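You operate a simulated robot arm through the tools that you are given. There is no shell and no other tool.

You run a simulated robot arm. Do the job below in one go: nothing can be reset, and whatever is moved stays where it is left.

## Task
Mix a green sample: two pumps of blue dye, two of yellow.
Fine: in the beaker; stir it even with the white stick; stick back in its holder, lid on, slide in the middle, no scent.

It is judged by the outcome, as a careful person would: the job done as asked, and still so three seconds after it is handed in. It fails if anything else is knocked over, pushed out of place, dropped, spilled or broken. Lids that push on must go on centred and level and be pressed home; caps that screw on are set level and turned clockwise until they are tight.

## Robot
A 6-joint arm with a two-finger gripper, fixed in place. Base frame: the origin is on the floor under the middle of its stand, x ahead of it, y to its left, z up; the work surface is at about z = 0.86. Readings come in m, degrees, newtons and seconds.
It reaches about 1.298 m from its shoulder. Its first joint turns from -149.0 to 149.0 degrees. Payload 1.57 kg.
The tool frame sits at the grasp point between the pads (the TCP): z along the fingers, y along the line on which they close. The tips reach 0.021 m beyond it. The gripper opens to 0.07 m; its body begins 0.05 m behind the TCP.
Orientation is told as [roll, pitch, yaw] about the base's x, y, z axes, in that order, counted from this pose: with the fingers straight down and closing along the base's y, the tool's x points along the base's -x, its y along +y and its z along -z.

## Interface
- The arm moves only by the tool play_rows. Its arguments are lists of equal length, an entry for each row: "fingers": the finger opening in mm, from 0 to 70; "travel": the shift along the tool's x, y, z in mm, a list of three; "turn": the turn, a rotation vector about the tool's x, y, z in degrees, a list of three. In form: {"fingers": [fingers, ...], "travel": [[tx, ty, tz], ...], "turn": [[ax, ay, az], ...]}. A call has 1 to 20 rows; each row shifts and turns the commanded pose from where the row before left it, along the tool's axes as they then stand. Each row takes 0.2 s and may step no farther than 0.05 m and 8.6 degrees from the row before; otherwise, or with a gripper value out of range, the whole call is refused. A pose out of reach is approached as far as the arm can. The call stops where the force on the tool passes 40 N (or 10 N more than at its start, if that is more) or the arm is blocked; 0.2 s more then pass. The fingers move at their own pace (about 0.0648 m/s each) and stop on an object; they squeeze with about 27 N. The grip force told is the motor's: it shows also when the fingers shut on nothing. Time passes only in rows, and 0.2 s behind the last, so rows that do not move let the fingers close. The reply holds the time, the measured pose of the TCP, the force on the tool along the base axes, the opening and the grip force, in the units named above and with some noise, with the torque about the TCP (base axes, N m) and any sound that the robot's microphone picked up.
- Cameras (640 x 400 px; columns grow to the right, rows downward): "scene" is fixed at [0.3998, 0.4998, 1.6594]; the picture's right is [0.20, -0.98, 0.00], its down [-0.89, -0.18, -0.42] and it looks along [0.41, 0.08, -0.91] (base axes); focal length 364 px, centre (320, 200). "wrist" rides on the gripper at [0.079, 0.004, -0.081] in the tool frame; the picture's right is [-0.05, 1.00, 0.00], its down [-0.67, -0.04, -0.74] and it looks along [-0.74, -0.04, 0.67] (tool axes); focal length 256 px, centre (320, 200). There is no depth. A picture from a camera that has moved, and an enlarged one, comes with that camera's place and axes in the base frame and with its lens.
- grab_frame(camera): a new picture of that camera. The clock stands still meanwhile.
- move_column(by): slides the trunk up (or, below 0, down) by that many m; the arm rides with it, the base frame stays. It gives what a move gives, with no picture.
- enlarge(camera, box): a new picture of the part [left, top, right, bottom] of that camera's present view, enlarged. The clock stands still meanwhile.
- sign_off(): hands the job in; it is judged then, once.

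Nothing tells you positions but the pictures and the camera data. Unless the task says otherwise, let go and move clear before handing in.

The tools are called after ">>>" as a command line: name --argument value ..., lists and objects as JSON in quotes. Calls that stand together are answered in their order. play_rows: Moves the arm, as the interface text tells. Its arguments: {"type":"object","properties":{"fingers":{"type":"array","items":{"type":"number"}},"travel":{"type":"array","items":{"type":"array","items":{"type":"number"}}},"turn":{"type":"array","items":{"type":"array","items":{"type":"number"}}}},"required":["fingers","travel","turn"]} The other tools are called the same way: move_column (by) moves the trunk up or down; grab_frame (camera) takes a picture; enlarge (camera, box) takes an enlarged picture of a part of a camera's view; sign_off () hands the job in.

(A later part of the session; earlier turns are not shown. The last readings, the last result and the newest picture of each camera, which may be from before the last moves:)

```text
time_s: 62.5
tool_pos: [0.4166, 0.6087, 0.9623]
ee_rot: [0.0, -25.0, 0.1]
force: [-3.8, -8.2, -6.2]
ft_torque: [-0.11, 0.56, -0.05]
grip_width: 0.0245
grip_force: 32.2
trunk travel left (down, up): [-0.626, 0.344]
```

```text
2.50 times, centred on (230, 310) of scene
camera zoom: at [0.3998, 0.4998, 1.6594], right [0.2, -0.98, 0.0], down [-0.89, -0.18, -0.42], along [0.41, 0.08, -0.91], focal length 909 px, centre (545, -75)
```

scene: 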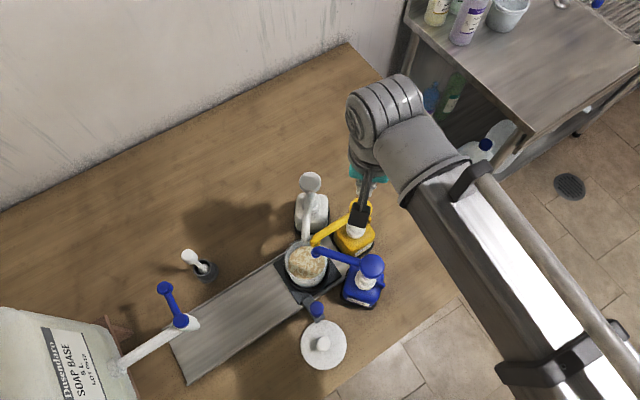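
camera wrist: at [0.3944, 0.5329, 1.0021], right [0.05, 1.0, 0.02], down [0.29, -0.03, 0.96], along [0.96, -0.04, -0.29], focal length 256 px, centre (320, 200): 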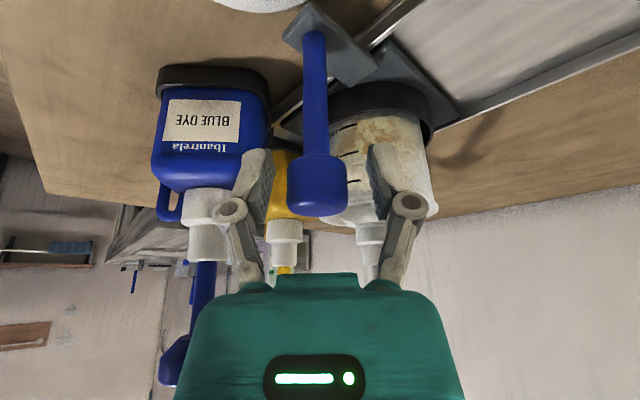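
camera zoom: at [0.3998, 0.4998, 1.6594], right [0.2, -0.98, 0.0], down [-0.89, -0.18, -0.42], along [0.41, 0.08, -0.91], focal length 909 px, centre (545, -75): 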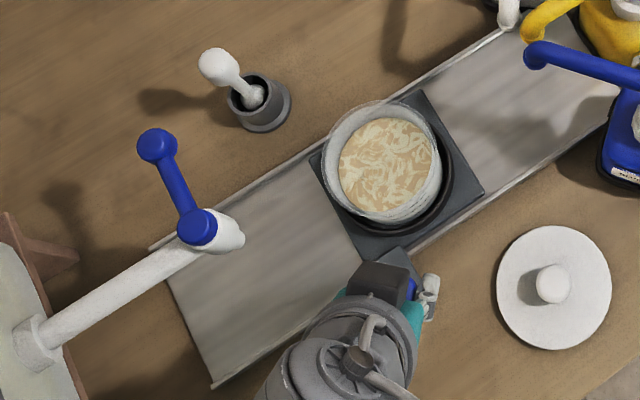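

The carriage is back at its starting place within ~1.5 mm (corner at 485,191 vs 487,190). A tiny nudge back plus relaxing the side load, then release.

>>> play_rows --fingers '[0, 0]' --travel '[[-0.3, -1.4, 0.1], [0, 0, 0]]' --turn '[[0, 0, 0], [0, 0, 0]]'

>>> play_rows --fingers '[45, 45, 45]' --travel '[[0, 0, 0], [0, 0, 0], [0, 0, 0]]' --turn '[[0, 0, 0], [0, 0, 0], [0, 0, 0]]'

>>> play_rows --fingers '[45, 45, 45, 45, 45, 45]' --travel '[[12.7, 0, -5.9], [12.7, 0, -5.9], [12.7, 0, -5.9], [12.7, 0, -5.9], [12.7, 0, -5.9], [0, 0, 0]]' --turn '[[0, 0, 0], [0, 0, 0], [0, 0, 0], [0, 0, 0], [0, 0, 0], [0, 0, 0]]'

>>> enlarge --camera "scene" --box '[150, 230, 310, 390]'

```text
time_s: 63.1
tool_pos: [0.4163, 0.6078, 0.9618]
ee_rot: [-0.1, -25.0, 0.0]
force: [-2.7, -3.3, -3.1]
ft_torque: [-0.05, 0.4, -0.08]
grip_width: 0.0242
grip_force: 32.3
trunk travel left (down, up): [-0.626, 0.344]
```

```text
time_s: 63.9
tool_pos: [0.4178, 0.6083, 0.9632]
ee_rot: [-0.2, -25.0, -0.1]
force: [0.2, -0.1, 0.4]
ft_torque: [0.01, -0.02, 0.0]
grip_width: 0.0449
grip_force: 0.0
trunk travel left (down, up): [-0.626, 0.344]
```

```text
time_s: 65.3
tool_pos: [0.3467, 0.6084, 0.962]
ee_rot: [-0.2, -25.1, 0.1]
force: [0.1, -0.4, 0.3]
ft_torque: [-0.03, 0.01, 0.02]
grip_width: 0.045
grip_force: 0.0
trunk travel left (down, up): [-0.626, 0.344]
```

```text
2.50 times, centred on (230, 310) of scene
camera zoom: at [0.3998, 0.4998, 1.6594], right [0.2, -0.98, 0.0], down [-0.89, -0.18, -0.42], along [0.41, 0.08, -0.91], focal length 909 px, centre (545, -75)
```

zoom: 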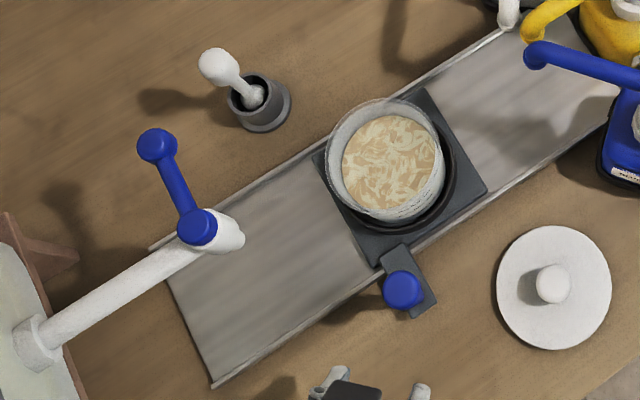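

The carriage is exactly back at its original middle position. Next the white stick, standing at about (0.539, 0.785) with its knob at z≈0.985; the tap lever is only ~7 cm from it, so I'll raise up and turn the gripper so the camera arm faces away from the tap.

>>> move_column --by 0.27

>>> play_rows --fingers '[50, 50, 50, 50, 50, 50, 50, 50, 50, 50, 50, 50, 50, 50, 50]' --travel '[[0, 0, 0], [0, 0, 0], [0, 0, 0], [-25, 0, 0], [-25, 0, 0], [-25, 0, 0], [0, 0, 0], [0, 0, 0], [0, 0, 0], [0, 0, 0], [0, 0, 0], [0, 0, 0], [0, 0, 0], [0, 0, 0], [0, 0, 0]]' --turn '[[0, 8.33, 0], [0, 8.33, 0], [0, 8.36, 0], [0, 0, 0], [0, 0, 0], [0, 0, 0], [0, 0, -8.5], [0, 0, -8.5], [0, 0, -8.5], [0, 0, -8.5], [0, 0, -8.5], [0, 0, -8.5], [0, 0, -8.5], [0, 0, -8.5], [0, 0, -8.5]]'

>>> grab_frame --camera "wrist"

>>> grab_frame --camera "scene"

```text
time_s: 68.0
tool_pos: [0.3463, 0.6078, 1.2323]
ee_rot: [-0.1, -25.0, 0.0]
force: [-1.3, 0.1, 0.7]
ft_torque: [-0.02, 0.0, -0.02]
grip_width: 0.0447
grip_force: 0.1
trunk travel left (down, up): [-0.896, 0.074]
```

```text
time_s: 71.2
tool_pos: [0.4216, 0.608, 1.2147]
ee_rot: [0.1, 0.1, 76.7]
force: [0.1, -0.3, -0.2]
ft_torque: [-0.02, 0.0, 0.01]
grip_width: 0.0497
grip_force: 0.0
out of reach, approached as far as the arm can: row 1, 2
trunk travel left (down, up): [-0.896, 0.074]
```

```text
taken
camera wrist: at [0.4002, 0.5337, 1.2959], right [-0.96, 0.28, 0.0], down [0.19, 0.64, 0.74], along [0.21, 0.71, -0.67], focal length 256 px, centre (320, 200)
```

wrist: 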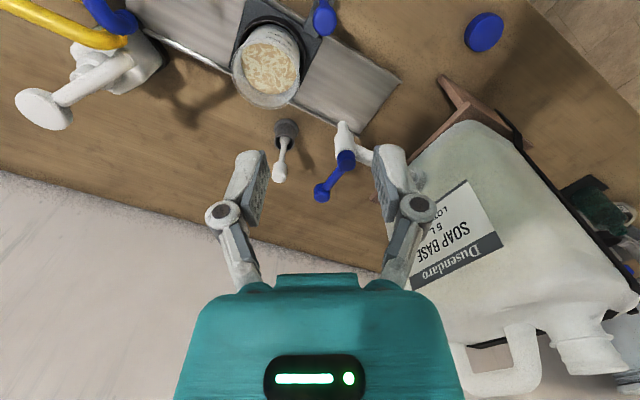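

```text
taken
```

scene: 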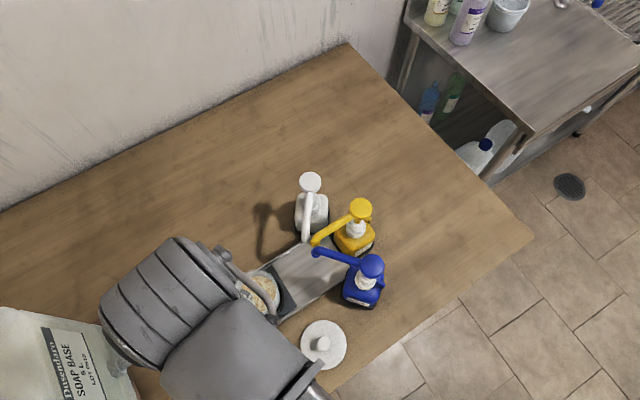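

Good view: stick, lever and tap are clearly separated. Continue turning to about 135° so the camera arm ends up on the side away from the tap.

>>> play_rows --fingers '[50, 50, 50, 50, 50, 50, 50, 50]' --travel '[[0, 0, 0], [0, 0, 0], [0, 0, 0], [0, 0, 0], [0, 0, 0], [0, 0, 0], [0, 0, 0], [0, 0, 0]]' --turn '[[0, 0, -8.33], [0, 0, -8.33], [0, 0, -8.33], [0, 0, -8.33], [0, 0, -8.33], [0, 0, -8.33], [0, 0, -8.33], [0, 0, 0]]'

>>> grab_frame --camera "wrist"

>>> grab_frame --camera "scene"

```text
time_s: 73.0
tool_pos: [0.4214, 0.6072, 1.2148]
ee_rot: [0.1, 0.0, 135.0]
force: [0.4, -0.5, -0.1]
ft_torque: [-0.01, -0.04, 0.0]
grip_width: 0.0499
grip_force: 0.0
trunk travel left (down, up): [-0.896, 0.074]
```

```text
taken
camera wrist: at [0.4753, 0.5507, 1.2958], right [-0.74, -0.67, 0.0], down [-0.44, 0.5, 0.74], along [-0.5, 0.55, -0.67], focal length 256 px, centre (320, 200)
```

wrist: 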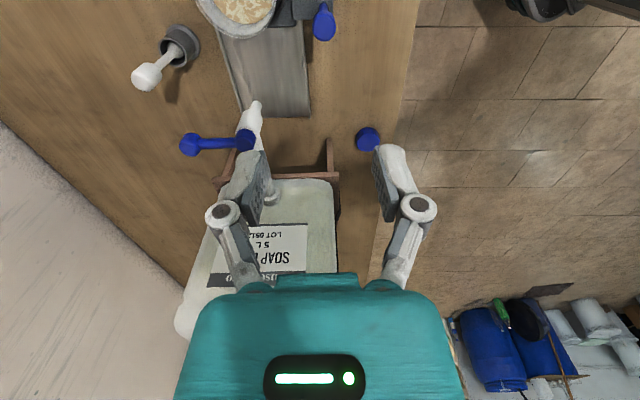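

```text
taken
```

scene: 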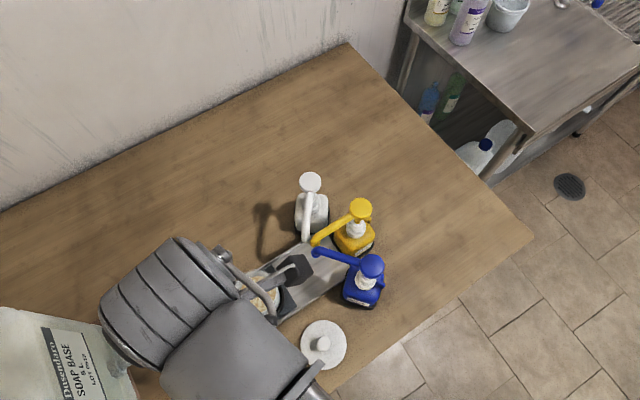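

135° reached. Now moving above the stick at the safe height.

>>> play_rows --fingers '[50, 50, 50, 50, 50, 50, 50]' --travel '[[-8.2, -41.3, 0], [-8.2, -41.3, 0], [-8.2, -41.3, 0], [-8.2, -41.3, 0], [-8.2, -41.3, 0], [0, 0, 0], [0, 0, 0]]' --turn '[[0, 0, 0], [0, 0, 0], [0, 0, 0], [0, 0, 0], [0, 0, 0], [0, 0, 0], [0, 0, 0]]'

>>> grab_frame --camera "wrist"

>>> grab_frame --camera "scene"

```text
time_s: 74.6
tool_pos: [0.5404, 0.7813, 1.2155]
ee_rot: [0.1, 0.0, 134.7]
force: [0.5, -0.2, 0.5]
ft_torque: [0.0, -0.01, -0.02]
grip_width: 0.05
grip_force: 0.0
trunk travel left (down, up): [-0.896, 0.074]
```

```text
taken
camera wrist: at [0.5936, 0.7242, 1.2956], right [-0.75, -0.67, 0.0], down [-0.44, 0.5, 0.74], along [-0.5, 0.56, -0.67], focal length 256 px, centre (320, 200)
```

wrist: 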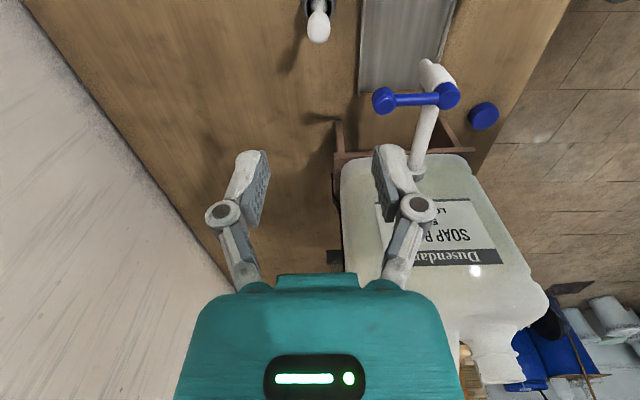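

```text
taken
```

scene: 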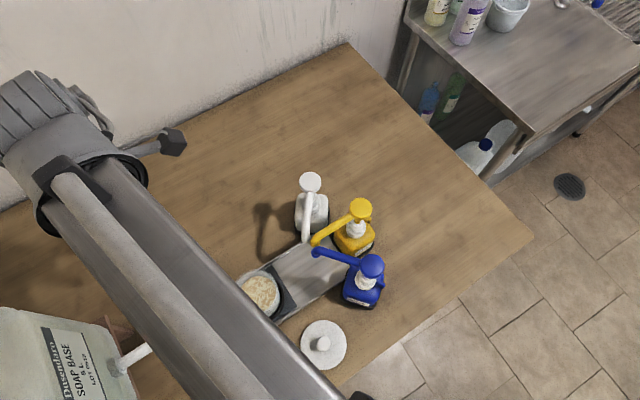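

Aligned over the stick within ~2 mm. Lowering part-way and checking clearance to the tap lever.

>>> move_column --by -0.13

>>> grab_frame --camera "wrist"

>>> grab_frame --camera "scene"

```text
time_s: 76.2
tool_pos: [0.5393, 0.7811, 1.0858]
ee_rot: [0.1, 0.0, 134.8]
force: [0.7, 0.5, -0.1]
ft_torque: [-0.05, 0.02, 0.01]
grip_width: 0.0501
grip_force: 0.0
trunk travel left (down, up): [-0.766, 0.204]
```

```text
taken
camera wrist: at [0.5934, 0.7241, 1.1658], right [-0.75, -0.67, 0.0], down [-0.44, 0.5, 0.74], along [-0.5, 0.56, -0.67], focal length 256 px, centre (320, 200)
```

wrist: 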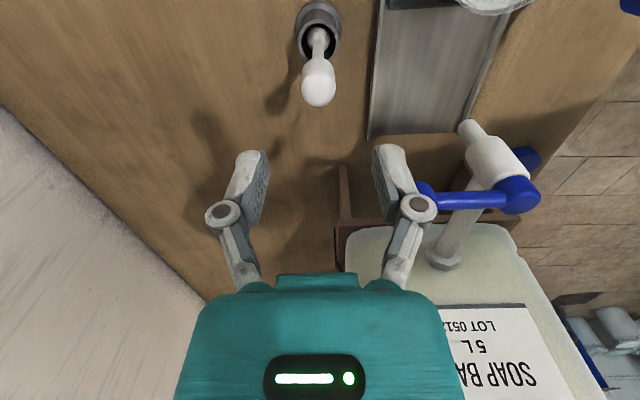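

```text
taken
```

scene: 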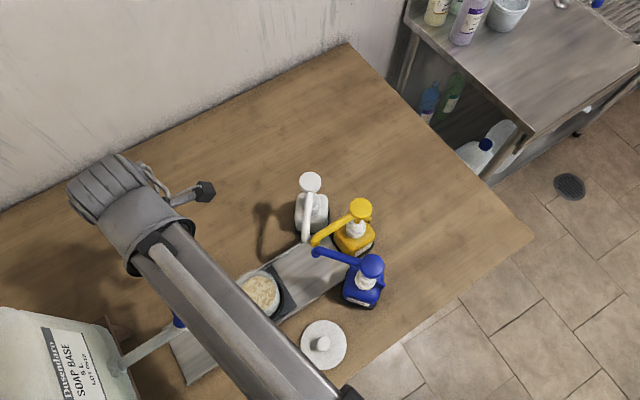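

The lever ball would be close to the gripper's corner at this angle, so I'll go up a bit and turn further to ~178° for more clearance.

>>> move_column --by 0.05

>>> play_rows --fingers '[50, 50, 50, 50, 50, 50]' --travel '[[0, 0, 0], [0, 0, 0], [0, 0, 0], [0, 0, 0], [0, 0, 0], [0, 0, 0]]' --turn '[[0, 0, -8.5], [0, 0, -8.5], [0, 0, -8.5], [0, 0, -8.5], [0, 0, -8.5], [0, 0, 0]]'

>>> grab_frame --camera "wrist"

```text
time_s: 77.1
tool_pos: [0.5391, 0.7812, 1.1348]
ee_rot: [0.2, 0.0, 134.8]
force: [0.9, 0.4, 0.9]
ft_torque: [0.0, -0.01, 0.0]
grip_width: 0.05
grip_force: 0.1
trunk travel left (down, up): [-0.816, 0.154]
```

```text
time_s: 78.5
tool_pos: [0.5408, 0.7806, 1.1344]
ee_rot: [0.1, -0.1, 177.4]
force: [0.2, 0.8, 0.4]
ft_torque: [0.02, 0.01, -0.01]
grip_width: 0.0503
grip_force: 0.1
trunk travel left (down, up): [-0.816, 0.154]
```

```text
taken
camera wrist: at [0.6198, 0.7757, 1.2156], right [-0.1, -1.0, 0.0], down [-0.66, 0.07, 0.75], along [-0.74, 0.07, -0.67], focal length 256 px, centre (320, 200)
```

wrist: 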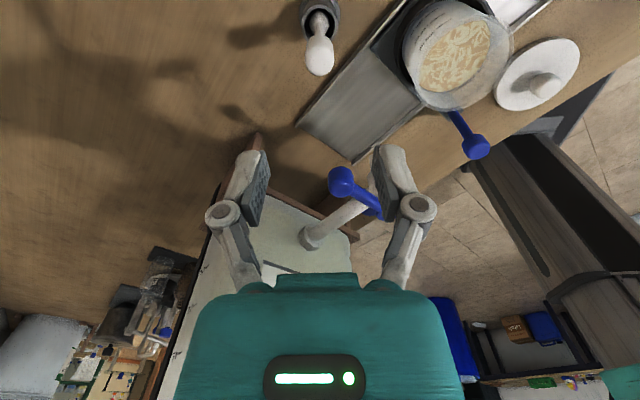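

>>> play_rows --fingers '[50, 50]' --travel '[[0, -1.7, 0], [0, 0, 0]]' --turn '[[0, 0, 0], [0, 0, 0]]'

>>> move_column --by -0.1

>>> grab_frame --camera "wrist"

>>> enlarge --camera "scene" --box '[40, 140, 300, 400]'

```text
time_s: 79.1
tool_pos: [0.5395, 0.7831, 1.1349]
ee_rot: [0.1, -0.2, 177.3]
force: [0.1, 0.6, -0.4]
ft_torque: [0.01, 0.01, -0.01]
grip_width: 0.0498
grip_force: 0.0
trunk travel left (down, up): [-0.816, 0.154]
```

```text
time_s: 80.4
tool_pos: [0.5406, 0.7832, 1.035]
ee_rot: [0.1, -0.1, 177.3]
force: [0.0, 0.3, 0.1]
ft_torque: [-0.04, 0.03, 0.01]
grip_width: 0.05
grip_force: 0.0
trunk travel left (down, up): [-0.716, 0.254]
```

```text
taken
camera wrist: at [0.6194, 0.7771, 1.1157], right [-0.1, -0.99, 0.0], down [-0.66, 0.07, 0.75], along [-0.74, 0.07, -0.67], focal length 256 px, centre (320, 200)
```

wrist: 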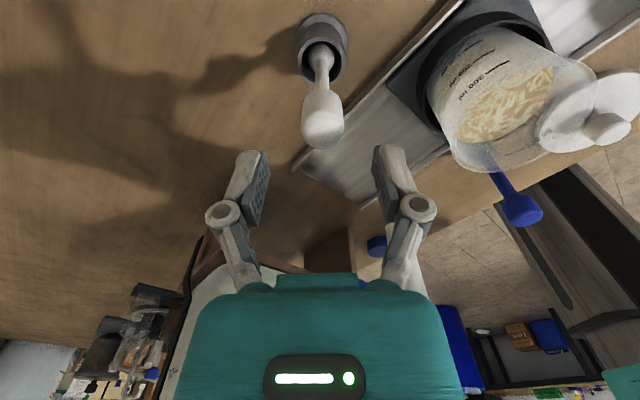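

```text
1.54 times, centred on (170, 270) of scene
camera zoom: at [0.3998, 0.4998, 1.6594], right [0.2, -0.98, 0.0], down [-0.89, -0.18, -0.42], along [0.41, 0.08, -0.91], focal length 560 px, centre (551, 92)
```

zoom: 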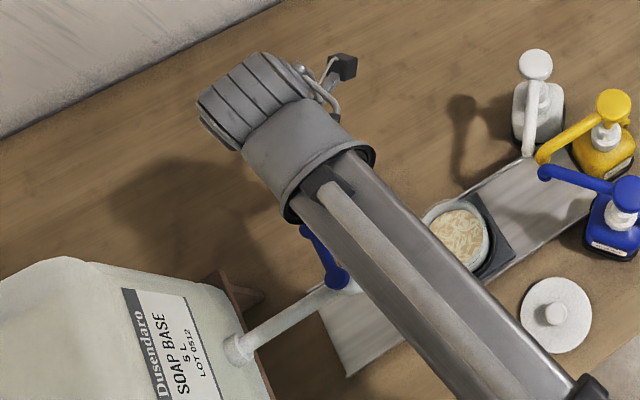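

The stick's knob is centred between the fingers, and the lever is well behind/below the arm. Lowering to grip height.

>>> move_column --by -0.055

>>> grab_frame --camera "wrist"

```text
time_s: 81.4
tool_pos: [0.5399, 0.7832, 0.9791]
ee_rot: [0.2, -0.1, 177.3]
force: [0.0, 0.3, 1.0]
ft_torque: [-0.01, -0.01, 0.01]
grip_width: 0.05
grip_force: 0.1
trunk travel left (down, up): [-0.661, 0.309]
```

```text
taken
camera wrist: at [0.6194, 0.7771, 1.0607], right [-0.1, -0.99, 0.0], down [-0.66, 0.07, 0.75], along [-0.74, 0.07, -0.67], focal length 256 px, centre (320, 200)
```

wrist: 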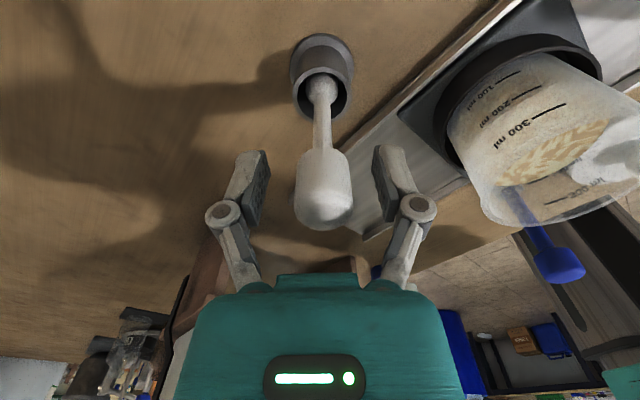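

>>> play_rows --fingers '[50, 30, 0, 0, 0]' --travel '[[0, 1.3, 0], [0, 0, 0], [0, 0, 0], [0, 0, 0], [0, 0, 0]]' --turn '[[0, 0, 0], [0, 0, 0], [0, 0, 0], [0, 0, 0], [0, 0, 0]]'

>>> grab_frame --camera "wrist"

```text
time_s: 82.6
tool_pos: [0.5386, 0.7815, 0.9796]
ee_rot: [0.1, -0.1, 177.3]
force: [0.8, -0.5, 1.1]
ft_torque: [0.01, -0.02, 0.05]
grip_width: 0.0214
grip_force: 26.5
trunk travel left (down, up): [-0.661, 0.309]
```

```text
taken
camera wrist: at [0.6194, 0.7758, 1.0607], right [-0.1, -0.99, 0.0], down [-0.66, 0.07, 0.75], along [-0.74, 0.07, -0.67], focal length 256 px, centre (320, 200)
```

wrist: 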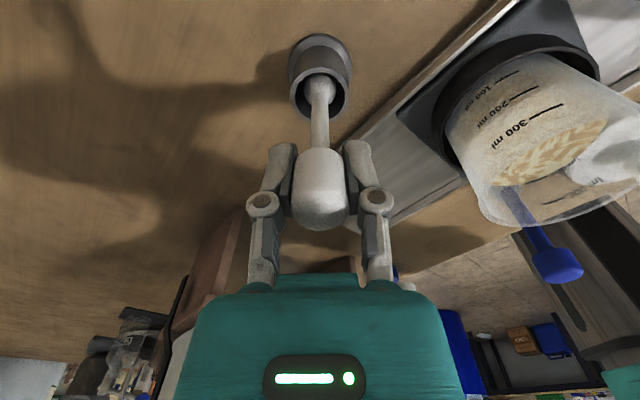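

Stick gripped (21 mm knob). Lifting it straight out of the holder.

>>> move_column --by 0.06

>>> move_column --by 0.085

>>> grab_frame --camera "wrist"

>>> grab_frame --camera "scene"

```text
time_s: 83.6
tool_pos: [0.54, 0.783, 1.0385]
ee_rot: [0.2, -0.1, 177.3]
force: [1.0, -0.5, 0.0]
ft_torque: [0.01, -0.02, 0.01]
grip_width: 0.0211
grip_force: 27.4
trunk travel left (down, up): [-0.721, 0.249]
```

```text
time_s: 84.8
tool_pos: [0.5401, 0.7817, 1.1255]
ee_rot: [0.2, -0.1, 177.3]
force: [0.0, -0.1, -0.2]
ft_torque: [0.0, -0.03, 0.0]
grip_width: 0.0208
grip_force: 27.3
trunk travel left (down, up): [-0.806, 0.164]
```

```text
taken
camera wrist: at [0.6195, 0.7761, 1.2055], right [-0.1, -0.99, 0.0], down [-0.66, 0.07, 0.75], along [-0.74, 0.07, -0.67], focal length 256 px, centre (320, 200)
```

wrist: 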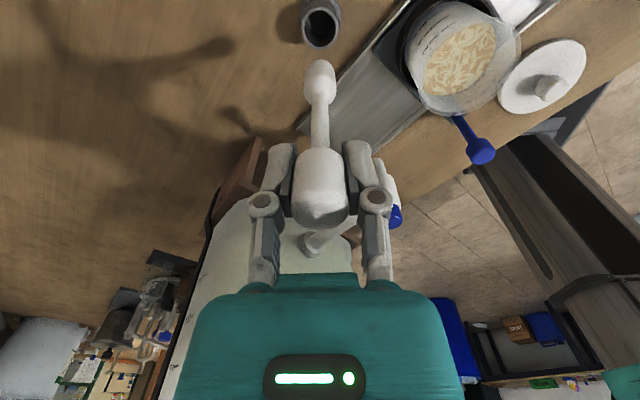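

```text
taken
```

scene: 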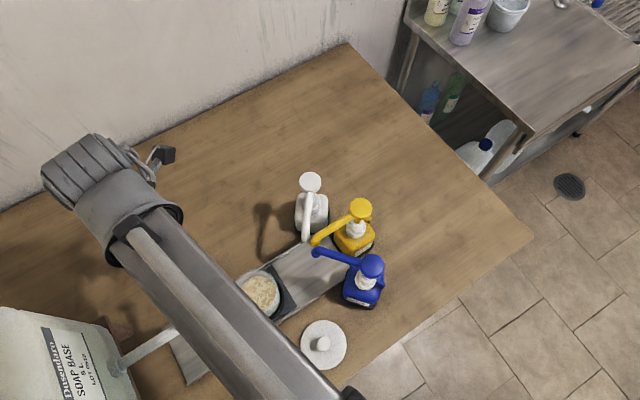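

The stick is out cleanly: its lower paddle end is ~117 mm below the grip. Moving it over the beaker centre, about 5 cm above the rim.

>>> play_rows --fingers '[0, 0, 0, 0, 0, 0, 0]' --travel '[[-6.4, 27.7, 0], [-6.4, 27.7, 0], [-6.4, 27.7, 0], [-6.4, 27.7, 0], [-6.5, 27.6, 0], [0, 0, 0], [0, 0, 0]]' --turn '[[0, 0, 0], [0, 0, 0], [0, 0, 0], [0, 0, 0], [0, 0, 0], [0, 0, 0], [0, 0, 0]]'

>>> grab_frame --camera "wrist"

>>> grab_frame --camera "scene"

```text
time_s: 86.4
tool_pos: [0.5009, 0.6428, 1.125]
ee_rot: [0.0, -0.1, 177.4]
force: [0.2, 0.9, -0.2]
ft_torque: [0.0, -0.03, 0.0]
grip_width: 0.0213
grip_force: 26.8
trunk travel left (down, up): [-0.806, 0.164]
```

```text
taken
camera wrist: at [0.5808, 0.6381, 1.2056], right [-0.1, -0.99, 0.0], down [-0.66, 0.07, 0.75], along [-0.74, 0.07, -0.67], focal length 256 px, centre (320, 200)
```

wrist: 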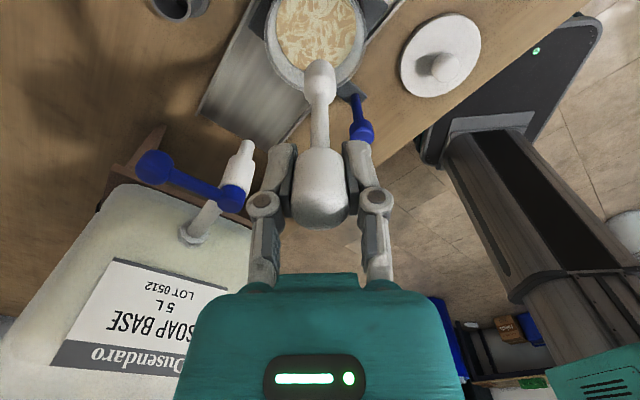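

```text
taken
```

scene: 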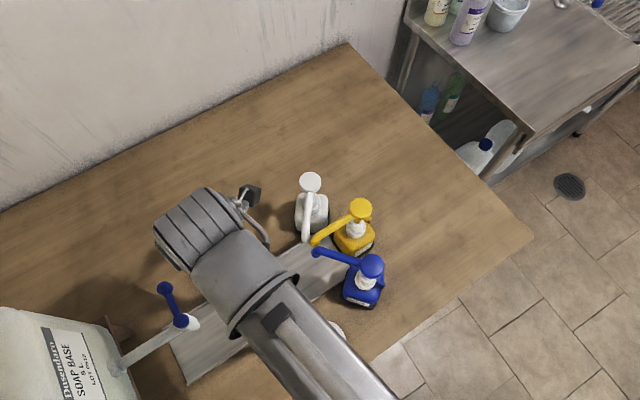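

Over the beaker; best estimate of its centre is (0.5035, 0.6455). Small correction, then lower the stick slowly into the liquid.

>>> play_rows --fingers '[0, 0]' --travel '[[2.5, -2.8, 0], [0, 0, 0]]' --turn '[[0, 0, 0], [0, 0, 0]]'

>>> move_column --by -0.055

>>> grab_frame --camera "wrist"

>>> enlarge --camera "wrist" --box '[220, 0, 420, 125]'

```text
time_s: 87.0
tool_pos: [0.5046, 0.6464, 1.1247]
ee_rot: [0.2, -0.1, 177.4]
force: [-0.3, 0.4, -0.3]
ft_torque: [-0.03, -0.02, 0.0]
grip_width: 0.0211
grip_force: 27.4
trunk travel left (down, up): [-0.806, 0.164]
```

```text
time_s: 88.0
tool_pos: [0.5024, 0.6464, 1.0705]
ee_rot: [0.2, -0.1, 177.3]
force: [0.3, 0.0, -0.7]
ft_torque: [0.0, -0.03, -0.04]
grip_width: 0.021
grip_force: 27.1
trunk travel left (down, up): [-0.751, 0.219]
```

```text
taken
camera wrist: at [0.5834, 0.6411, 1.1507], right [-0.1, -0.99, 0.0], down [-0.66, 0.07, 0.75], along [-0.74, 0.07, -0.67], focal length 256 px, centre (320, 200)
```

wrist: 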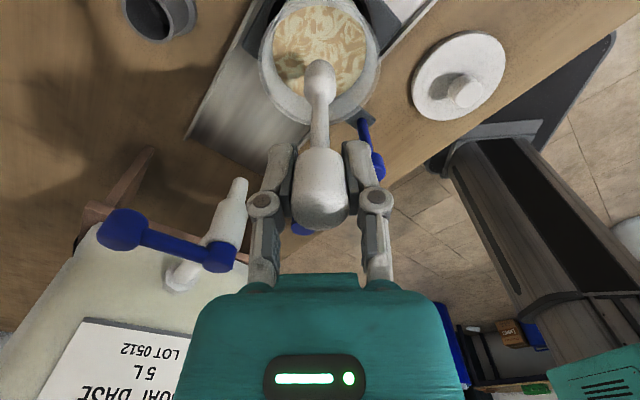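

```text
3.20 times, centred on (320, 62) of wrist
camera zoom: at [0.5834, 0.6411, 1.1507], right [-0.1, -0.99, 0.0], down [-0.66, 0.07, 0.75], along [-0.74, 0.07, -0.67], focal length 819 px, centre (320, 640)
```

zoom: 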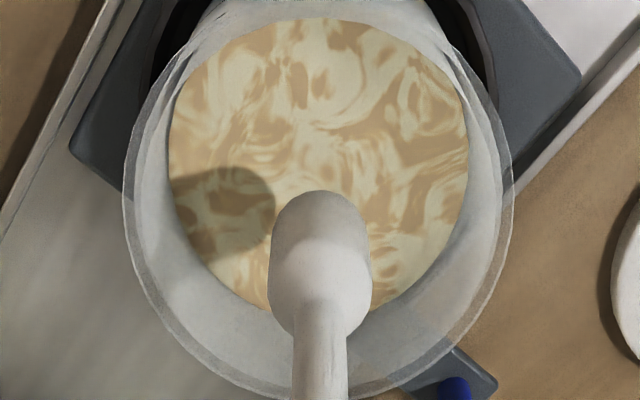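

Stick tip is at rim level and centred within ~2 mm. Lowering into the liquid in two steps with force checks.

>>> move_column --by -0.03

>>> move_column --by -0.02

>>> grab_frame --camera "wrist"

>>> enlarge --camera "wrist" --box '[220, 0, 420, 125]'

```text
time_s: 88.7
tool_pos: [0.5037, 0.6476, 1.0404]
ee_rot: [0.1, 0.0, 177.3]
force: [-0.7, 0.1, 0.0]
ft_torque: [0.01, 0.02, 0.01]
grip_width: 0.0211
grip_force: 26.5
trunk travel left (down, up): [-0.721, 0.249]
```

```text
time_s: 89.4
tool_pos: [0.5042, 0.6463, 1.0184]
ee_rot: [0.1, -0.1, 177.3]
force: [-0.3, -1.4, -0.4]
ft_torque: [0.02, -0.01, 0.01]
grip_width: 0.0211
grip_force: 26.9
trunk travel left (down, up): [-0.701, 0.269]
```

```text
taken
camera wrist: at [0.5834, 0.641, 1.1007], right [-0.1, -0.99, 0.0], down [-0.66, 0.07, 0.75], along [-0.74, 0.07, -0.67], focal length 256 px, centre (320, 200)
```

wrist: 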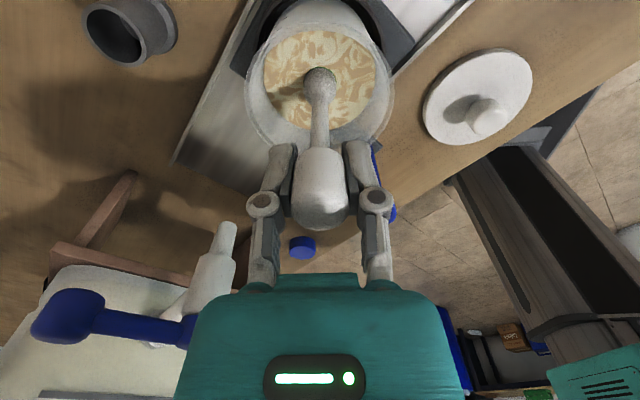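

```text
3.20 times, centred on (320, 62) of wrist
camera zoom: at [0.5834, 0.641, 1.1007], right [-0.1, -0.99, 0.0], down [-0.66, 0.07, 0.75], along [-0.74, 0.07, -0.67], focal length 819 px, centre (320, 640)
```

zoom: 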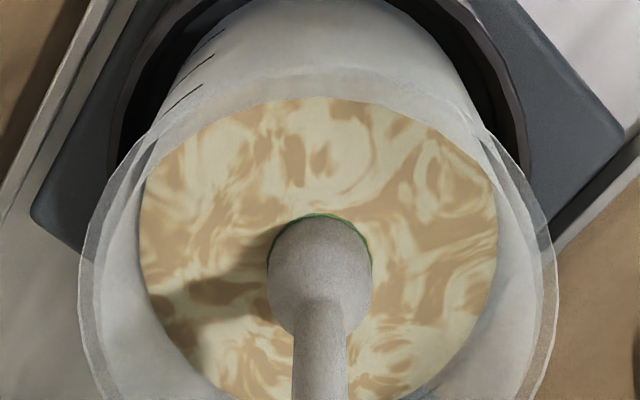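

The tip is just in the liquid (a green ring forms around it). I'll lower a few millimetres at a time for a good stirring depth, watching for bottom contact.

>>> move_column --by -0.006

>>> move_column --by -0.004

>>> enlarge --camera "wrist" --box '[220, 0, 420, 125]'

```text
time_s: 89.9
tool_pos: [0.5056, 0.647, 1.0142]
ee_rot: [0.0, -0.1, 177.4]
force: [-0.8, -0.4, 0.1]
ft_torque: [-0.01, -0.01, 0.02]
grip_width: 0.021
grip_force: 26.9
trunk travel left (down, up): [-0.695, 0.275]
```

```text
time_s: 90.5
tool_pos: [0.5042, 0.6471, 1.0102]
ee_rot: [0.1, 0.0, 177.4]
force: [-0.5, -0.2, 0.6]
ft_torque: [-0.04, 0.04, 0.0]
grip_width: 0.0213
grip_force: 26.6
trunk travel left (down, up): [-0.691, 0.279]
```

```text
3.20 times, centred on (320, 62) of wrist
camera zoom: at [0.5835, 0.6411, 1.0907], right [-0.1, -0.99, 0.0], down [-0.66, 0.07, 0.75], along [-0.74, 0.07, -0.67], focal length 819 px, centre (320, 640)
```

zoom: 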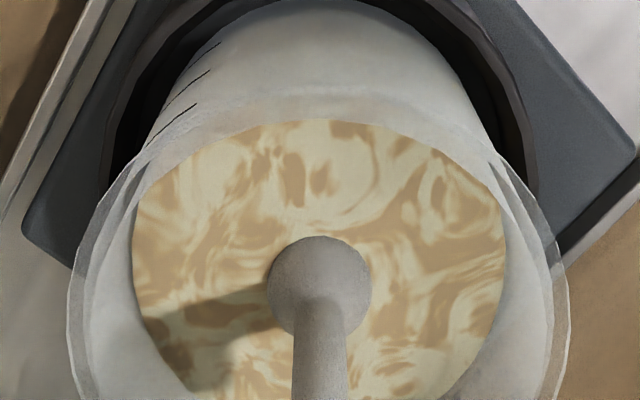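

>>> move_column --by -0.005

>>> move_column --by -0.004

>>> enlarge --camera "wrist" --box '[220, 0, 420, 125]'

>>> grab_frame --camera "wrist"

```text
time_s: 91.0
tool_pos: [0.5034, 0.6469, 1.0042]
ee_rot: [0.1, -0.1, 177.3]
force: [1.0, -0.3, -0.3]
ft_torque: [-0.03, 0.0, 0.0]
grip_width: 0.0213
grip_force: 27.0
trunk travel left (down, up): [-0.686, 0.284]
```

```text
time_s: 91.5
tool_pos: [0.5035, 0.648, 1.0008]
ee_rot: [0.1, 0.0, 177.3]
force: [-0.1, 0.3, -0.5]
ft_torque: [0.01, 0.02, 0.0]
grip_width: 0.0213
grip_force: 27.4
trunk travel left (down, up): [-0.682, 0.288]
```

```text
3.20 times, centred on (320, 62) of wrist
camera zoom: at [0.5835, 0.6411, 1.0817], right [-0.1, -0.99, 0.0], down [-0.66, 0.07, 0.75], along [-0.74, 0.07, -0.67], focal length 819 px, centre (320, 640)
```

zoom: 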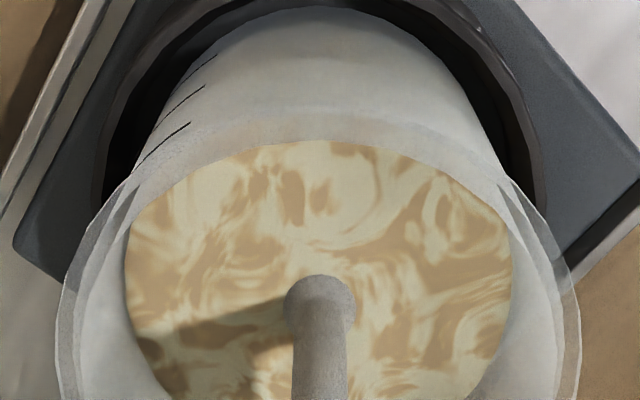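

```text
taken
camera wrist: at [0.5835, 0.6411, 1.0817], right [-0.1, -0.99, 0.0], down [-0.66, 0.07, 0.75], along [-0.74, 0.07, -0.67], focal length 256 px, centre (320, 200)
```

wrist: 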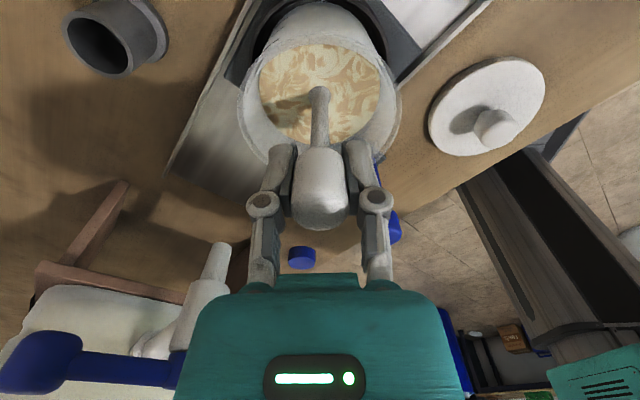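

The paddle is submerged and free. Now stirring in gentle 13 mm-radius circles — one test turn first.

>>> play_rows --fingers '[0, 0, 0, 0, 0, 0, 0, 0, 0, 0, 0, 0, 0]' --travel '[[7, 0, 0], [7.5, 0, 0], [-2.48, 7.64, 0], [-6.5, 4.72, 0], [-8.03, 0, 0], [-6.5, -4.72, 0], [-2.48, -7.64, 0], [2.48, -7.64, 0], [6.5, -4.72, 0], [8.03, 0, 0], [6.5, 4.72, 0], [2.48, 7.64, 0], [0, 0, 0]]' --turn '[[0, 0, 0], [0, 0, 0], [0, 0, 0], [0, 0, 0], [0, 0, 0], [0, 0, 0], [0, 0, 0], [0, 0, 0], [0, 0, 0], [0, 0, 0], [0, 0, 0], [0, 0, 0], [0, 0, 0]]'

>>> enlarge --camera "wrist" --box '[220, 0, 420, 125]'

>>> enlarge --camera "scene" --box '[180, 220, 340, 350]'

```text
time_s: 94.3
tool_pos: [0.5184, 0.6447, 1.001]
ee_rot: [0.2, -0.2, 177.3]
force: [-0.3, -0.3, -0.9]
ft_torque: [-0.03, -0.01, 0.01]
grip_width: 0.0209
grip_force: 26.9
trunk travel left (down, up): [-0.682, 0.288]
```

```text
3.20 times, centred on (320, 62) of wrist
camera zoom: at [0.5982, 0.64, 1.0817], right [-0.1, -0.99, 0.0], down [-0.66, 0.07, 0.75], along [-0.74, 0.07, -0.67], focal length 819 px, centre (320, 640)
```

zoom: 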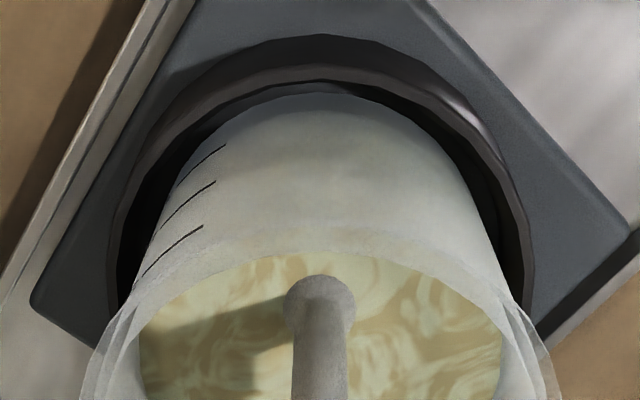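

```text
3.08 times, centred on (260, 285) of scene
camera zoom: at [0.3998, 0.4998, 1.6594], right [0.2, -0.98, 0.0], down [-0.89, -0.18, -0.42], along [0.41, 0.08, -0.91], focal length 1119 px, centre (505, -62)
```

zoom: 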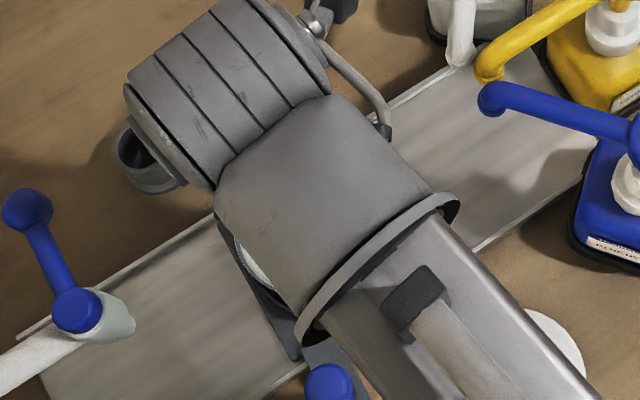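

Mixing works (contrast dropping, colour turning olive-green), with no wall contact. I'll re-centre by ~4 mm in x and continue with more turns.

>>> play_rows --fingers '[0, 0, 0, 0, 0, 0, 0, 0, 0, 0, 0]' --travel '[[-4.2, 0, 0], [-2.48, 7.64, 0], [-6.5, 4.72, 0], [-8.03, 0, 0], [-6.5, -4.72, 0], [-2.48, -7.64, 0], [2.48, -7.64, 0], [6.5, -4.72, 0], [8.03, 0, 0], [6.5, 4.72, 0], [2.48, 7.64, 0]]' --turn '[[0, 0, 0], [0, 0, 0], [0, 0, 0], [0, 0, 0], [0, 0, 0], [0, 0, 0], [0, 0, 0], [0, 0, 0], [0, 0, 0], [0, 0, 0], [0, 0, 0]]'

>>> play_rows --fingers '[0, 0, 0, 0, 0, 0, 0, 0, 0, 0, 0, 0, 0, 0, 0, 0, 0, 0, 0, 0]' --travel '[[-2.48, 7.64, 0], [-6.5, 4.72, 0], [-8.03, 0, 0], [-6.5, -4.72, 0], [-2.48, -7.64, 0], [2.48, -7.64, 0], [6.5, -4.72, 0], [8.03, 0, 0], [6.5, 4.72, 0], [2.48, 7.64, 0], [-2.48, 7.64, 0], [-6.5, 4.72, 0], [-8.03, 0, 0], [-6.5, -4.72, 0], [-2.48, -7.64, 0], [2.48, -7.64, 0], [6.5, -4.72, 0], [8.03, 0, 0], [6.5, 4.72, 0], [2.48, 7.64, 0]]' --turn '[[0, 0, 0], [0, 0, 0], [0, 0, 0], [0, 0, 0], [0, 0, 0], [0, 0, 0], [0, 0, 0], [0, 0, 0], [0, 0, 0], [0, 0, 0], [0, 0, 0], [0, 0, 0], [0, 0, 0], [0, 0, 0], [0, 0, 0], [0, 0, 0], [0, 0, 0], [0, 0, 0], [0, 0, 0], [0, 0, 0]]'

>>> enlarge --camera "wrist" --box '[220, 0, 420, 125]'

```text
time_s: 96.7
tool_pos: [0.514, 0.6464, 1.0007]
ee_rot: [0.1, -0.1, 177.3]
force: [-0.8, 0.3, -0.6]
ft_torque: [0.04, -0.02, -0.01]
grip_width: 0.0208
grip_force: 26.8
trunk travel left (down, up): [-0.682, 0.288]
```

```text
time_s: 100.9
tool_pos: [0.5148, 0.6454, 1.001]
ee_rot: [0.1, 0.0, 177.3]
force: [0.8, 1.4, -0.8]
ft_torque: [-0.01, -0.03, 0.04]
grip_width: 0.0211
grip_force: 27.0
trunk travel left (down, up): [-0.682, 0.288]
```

```text
3.20 times, centred on (320, 62) of wrist
camera zoom: at [0.594, 0.6404, 1.0816], right [-0.1, -0.99, 0.0], down [-0.66, 0.07, 0.75], along [-0.74, 0.07, -0.67], focal length 819 px, centre (320, 640)
```

zoom: 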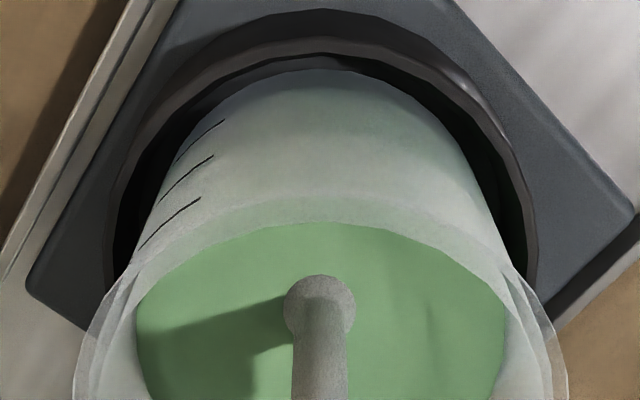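

The mixture is now an even green. Two more turns for good measure, ending at the centre.

>>> play_rows --fingers '[0, 0, 0, 0, 0, 0, 0, 0, 0, 0, 0, 0, 0, 0, 0, 0, 0, 0, 0, 0]' --travel '[[-2.48, 7.64, 0], [-6.5, 4.72, 0], [-8.03, 0, 0], [-6.5, -4.72, 0], [-2.48, -7.64, 0], [2.48, -7.64, 0], [6.5, -4.72, 0], [8.03, 0, 0], [6.5, 4.72, 0], [2.48, 7.64, 0], [-2.48, 7.64, 0], [-6.5, 4.72, 0], [-8.03, 0, 0], [-6.5, -4.72, 0], [-2.48, -7.64, 0], [2.48, -7.64, 0], [6.5, -4.72, 0], [8.03, 0, 0], [6.5, 4.72, 0], [2.48, 7.64, 0]]' --turn '[[0, 0, 0], [0, 0, 0], [0, 0, 0], [0, 0, 0], [0, 0, 0], [0, 0, 0], [0, 0, 0], [0, 0, 0], [0, 0, 0], [0, 0, 0], [0, 0, 0], [0, 0, 0], [0, 0, 0], [0, 0, 0], [0, 0, 0], [0, 0, 0], [0, 0, 0], [0, 0, 0], [0, 0, 0], [0, 0, 0]]'

>>> play_rows --fingers '[0, 0, 0, 0]' --travel '[[-5, 0, 0], [-5, 0, 0], [-1, 0, 0], [0, 0, 0]]' --turn '[[0, 0, 0], [0, 0, 0], [0, 0, 0], [0, 0, 0]]'

>>> enlarge --camera "wrist" --box '[220, 0, 420, 125]'

```text
time_s: 105.1
tool_pos: [0.5138, 0.6458, 1.0002]
ee_rot: [0.1, -0.1, 177.3]
force: [-0.3, -0.4, 0.0]
ft_torque: [0.01, 0.02, 0.0]
grip_width: 0.021
grip_force: 26.9
trunk travel left (down, up): [-0.682, 0.288]
```

```text
time_s: 106.1
tool_pos: [0.5032, 0.6471, 1.001]
ee_rot: [0.2, 0.0, 177.3]
force: [0.4, 0.0, -0.5]
ft_torque: [0.0, 0.0, -0.03]
grip_width: 0.021
grip_force: 27.2
trunk travel left (down, up): [-0.682, 0.288]
```

```text
3.20 times, centred on (320, 62) of wrist
camera zoom: at [0.5829, 0.6413, 1.0816], right [-0.1, -0.99, 0.0], down [-0.66, 0.07, 0.75], along [-0.74, 0.07, -0.67], focal length 819 px, centre (320, 640)
```

zoom: 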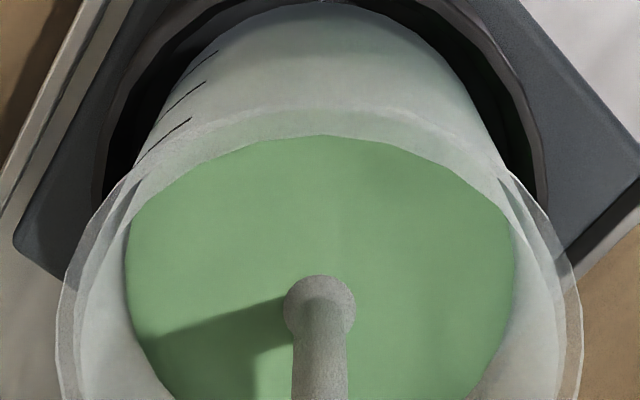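

Evenly green. Lifting the stick just out of the liquid and letting it drain over the beaker.

>>> move_column --by 0.045

>>> play_rows --fingers '[0, 0, 0, 0, 0, 0, 0, 0, 0, 0, 0, 0, 0, 0, 0]' --travel '[[0, 0, 0], [0, 0, 0], [0, 0, 0], [0, 0, 0], [0, 0, 0], [0, 0, 0], [0, 0, 0], [0, 0, 0], [0, 0, 0], [0, 0, 0], [0, 0, 0], [0, 0, 0], [0, 0, 0], [0, 0, 0], [0, 0, 0]]' --turn '[[0, 0, 0], [0, 0, 0], [0, 0, 0], [0, 0, 0], [0, 0, 0], [0, 0, 0], [0, 0, 0], [0, 0, 0], [0, 0, 0], [0, 0, 0], [0, 0, 0], [0, 0, 0], [0, 0, 0], [0, 0, 0], [0, 0, 0]]'

>>> enlarge --camera "wrist" --box '[220, 0, 420, 125]'

```text
time_s: 107.0
tool_pos: [0.502, 0.647, 1.0451]
ee_rot: [0.1, -0.1, 177.3]
force: [0.1, 0.9, -0.9]
ft_torque: [-0.01, -0.02, 0.01]
grip_width: 0.0208
grip_force: 26.7
trunk travel left (down, up): [-0.727, 0.243]
```

```text
time_s: 110.2
tool_pos: [0.5051, 0.647, 1.0468]
ee_rot: [0.1, -0.1, 177.2]
force: [0.3, 0.9, -0.4]
ft_torque: [-0.02, 0.01, -0.03]
grip_width: 0.021
grip_force: 27.0
trunk travel left (down, up): [-0.727, 0.243]
```

```text
3.20 times, centred on (320, 62) of wrist
camera zoom: at [0.5829, 0.6414, 1.1266], right [-0.1, -0.99, 0.0], down [-0.66, 0.07, 0.75], along [-0.74, 0.07, -0.67], focal length 819 px, centre (320, 640)
```

zoom: 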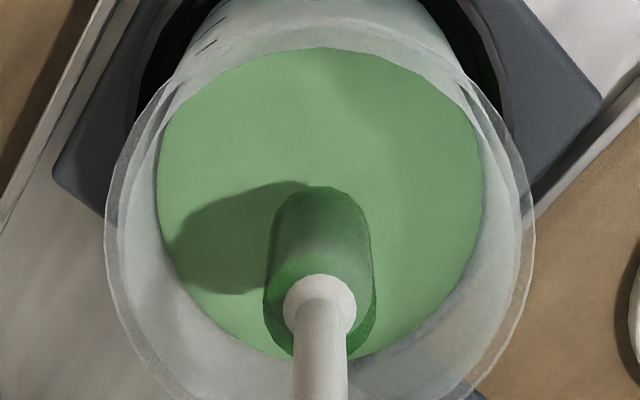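

The paddle is coated in green; I'll wait longer over the beaker to see whether it drips off.

>>> play_rows --fingers '[0, 0, 0, 0, 0, 0, 0, 0, 0, 0, 0, 0, 0, 0, 0, 0, 0, 0, 0, 0]' --travel '[[0, 0, 0], [0, 0, 0], [0, 0, 0], [0, 0, 0], [0, 0, 0], [0, 0, 0], [0, 0, 0], [0, 0, 0], [0, 0, 0], [0, 0, 0], [0, 0, 0], [0, 0, 0], [0, 0, 0], [0, 0, 0], [0, 0, 0], [0, 0, 0], [0, 0, 0], [0, 0, 0], [0, 0, 0], [0, 0, 0]]' --turn '[[0, 0, 0], [0, 0, 0], [0, 0, 0], [0, 0, 0], [0, 0, 0], [0, 0, 0], [0, 0, 0], [0, 0, 0], [0, 0, 0], [0, 0, 0], [0, 0, 0], [0, 0, 0], [0, 0, 0], [0, 0, 0], [0, 0, 0], [0, 0, 0], [0, 0, 0], [0, 0, 0], [0, 0, 0], [0, 0, 0]]'

>>> enlarge --camera "wrist" --box '[220, 0, 420, 125]'

```text
time_s: 114.4
tool_pos: [0.5034, 0.6477, 1.0456]
ee_rot: [0.0, -0.1, 177.3]
force: [-0.6, 0.0, -0.8]
ft_torque: [0.0, 0.01, -0.01]
grip_width: 0.0209
grip_force: 27.2
trunk travel left (down, up): [-0.727, 0.243]
```

```text
3.20 times, centred on (320, 62) of wrist
camera zoom: at [0.5829, 0.6414, 1.1266], right [-0.1, -0.99, 0.0], down [-0.66, 0.07, 0.75], along [-0.74, 0.07, -0.67], focal length 819 px, centre (320, 640)
```

zoom: 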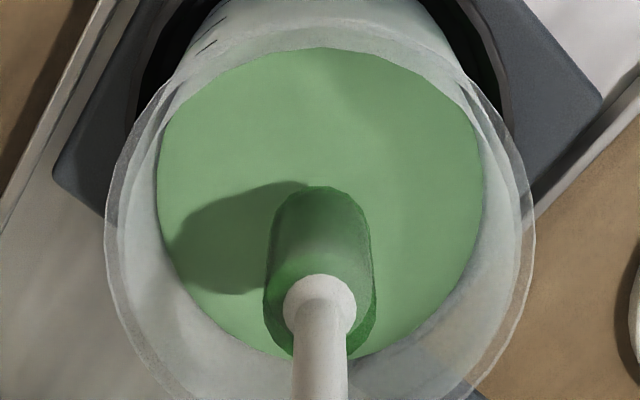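

No further dripping. Raising and carrying the stick back over its holder.

>>> move_column --by 0.08

>>> play_rows --fingers '[0, 0, 0, 0, 0, 0, 0, 0]' --travel '[[6, -27.4, 0], [6, -27.4, 0], [6, -27.4, 0], [6, -27.4, 0], [6, -27.4, 0], [0, 0, 0], [0, 0, 0], [0, 0, 0]]' --turn '[[0, 0, 0], [0, 0, 0], [0, 0, 0], [0, 0, 0], [0, 0, 0], [0, 0, 0], [0, 0, 0], [0, 0, 0]]'

>>> grab_frame --camera "wrist"

>>> enlarge --camera "wrist" --box '[220, 0, 420, 125]'

```text
time_s: 115.6
tool_pos: [0.5027, 0.6467, 1.1247]
ee_rot: [0.1, -0.1, 177.3]
force: [0.9, 0.3, -0.6]
ft_torque: [0.01, -0.03, -0.02]
grip_width: 0.021
grip_force: 27.2
trunk travel left (down, up): [-0.807, 0.163]
```

```text
time_s: 117.4
tool_pos: [0.5396, 0.783, 1.1268]
ee_rot: [0.2, 0.0, 177.3]
force: [-0.2, 0.4, -0.6]
ft_torque: [-0.01, 0.01, 0.02]
grip_width: 0.0212
grip_force: 26.7
trunk travel left (down, up): [-0.807, 0.163]
```

```text
taken
camera wrist: at [0.6193, 0.777, 1.2065], right [-0.1, -0.99, 0.0], down [-0.66, 0.07, 0.75], along [-0.74, 0.07, -0.67], focal length 256 px, centre (320, 200)
```

wrist: 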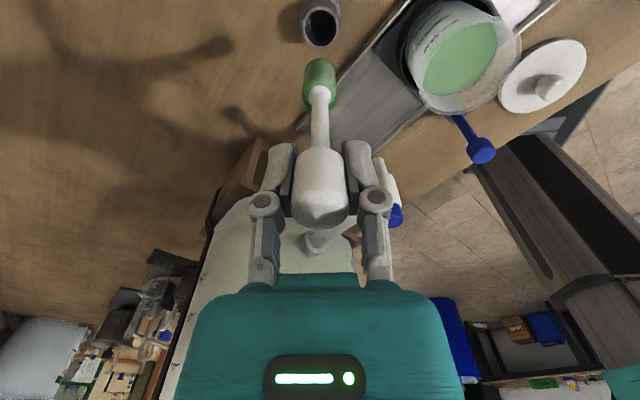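

```text
3.20 times, centred on (320, 62) of wrist
camera zoom: at [0.6193, 0.777, 1.2065], right [-0.1, -0.99, 0.0], down [-0.66, 0.07, 0.75], along [-0.74, 0.07, -0.67], focal length 819 px, centre (320, 640)
```

zoom: 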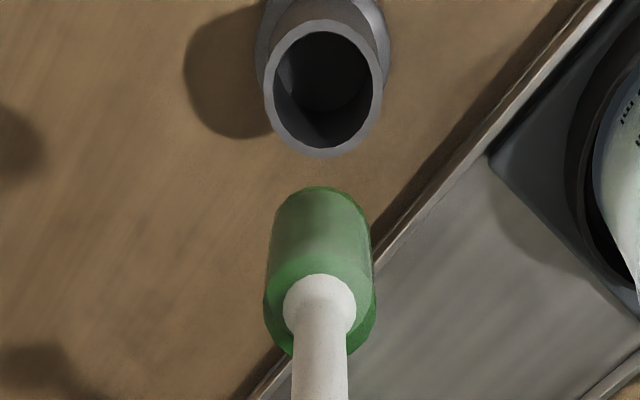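

Stick and holder line up in the image; a 1 mm trim to match the pick-up position, then lower in stages.

>>> play_rows --fingers '[0, 0]' --travel '[[0, 1.1, 0], [0, 0, 0]]' --turn '[[0, 0, 0], [0, 0, 0]]'

>>> move_column --by -0.095

>>> enlarge --camera "wrist" --box '[220, 0, 420, 125]'

```text
time_s: 118.0
tool_pos: [0.5398, 0.7818, 1.1261]
ee_rot: [0.2, -0.1, 177.3]
force: [1.4, -0.3, -0.1]
ft_torque: [0.05, 0.0, 0.0]
grip_width: 0.0209
grip_force: 26.6
trunk travel left (down, up): [-0.807, 0.163]
```

```text
time_s: 119.3
tool_pos: [0.5394, 0.7808, 1.0301]
ee_rot: [0.1, -0.1, 177.3]
force: [-0.3, 0.3, 0.5]
ft_torque: [-0.02, 0.01, -0.01]
grip_width: 0.0211
grip_force: 27.5
trunk travel left (down, up): [-0.712, 0.258]
```

```text
3.20 times, centred on (320, 62) of wrist
camera zoom: at [0.6192, 0.7759, 1.1117], right [-0.1, -0.99, 0.0], down [-0.66, 0.07, 0.75], along [-0.74, 0.07, -0.67], focal length 819 px, centre (320, 640)
```

zoom: 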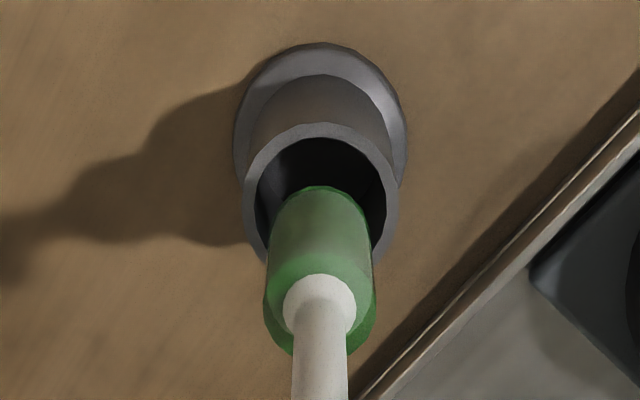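

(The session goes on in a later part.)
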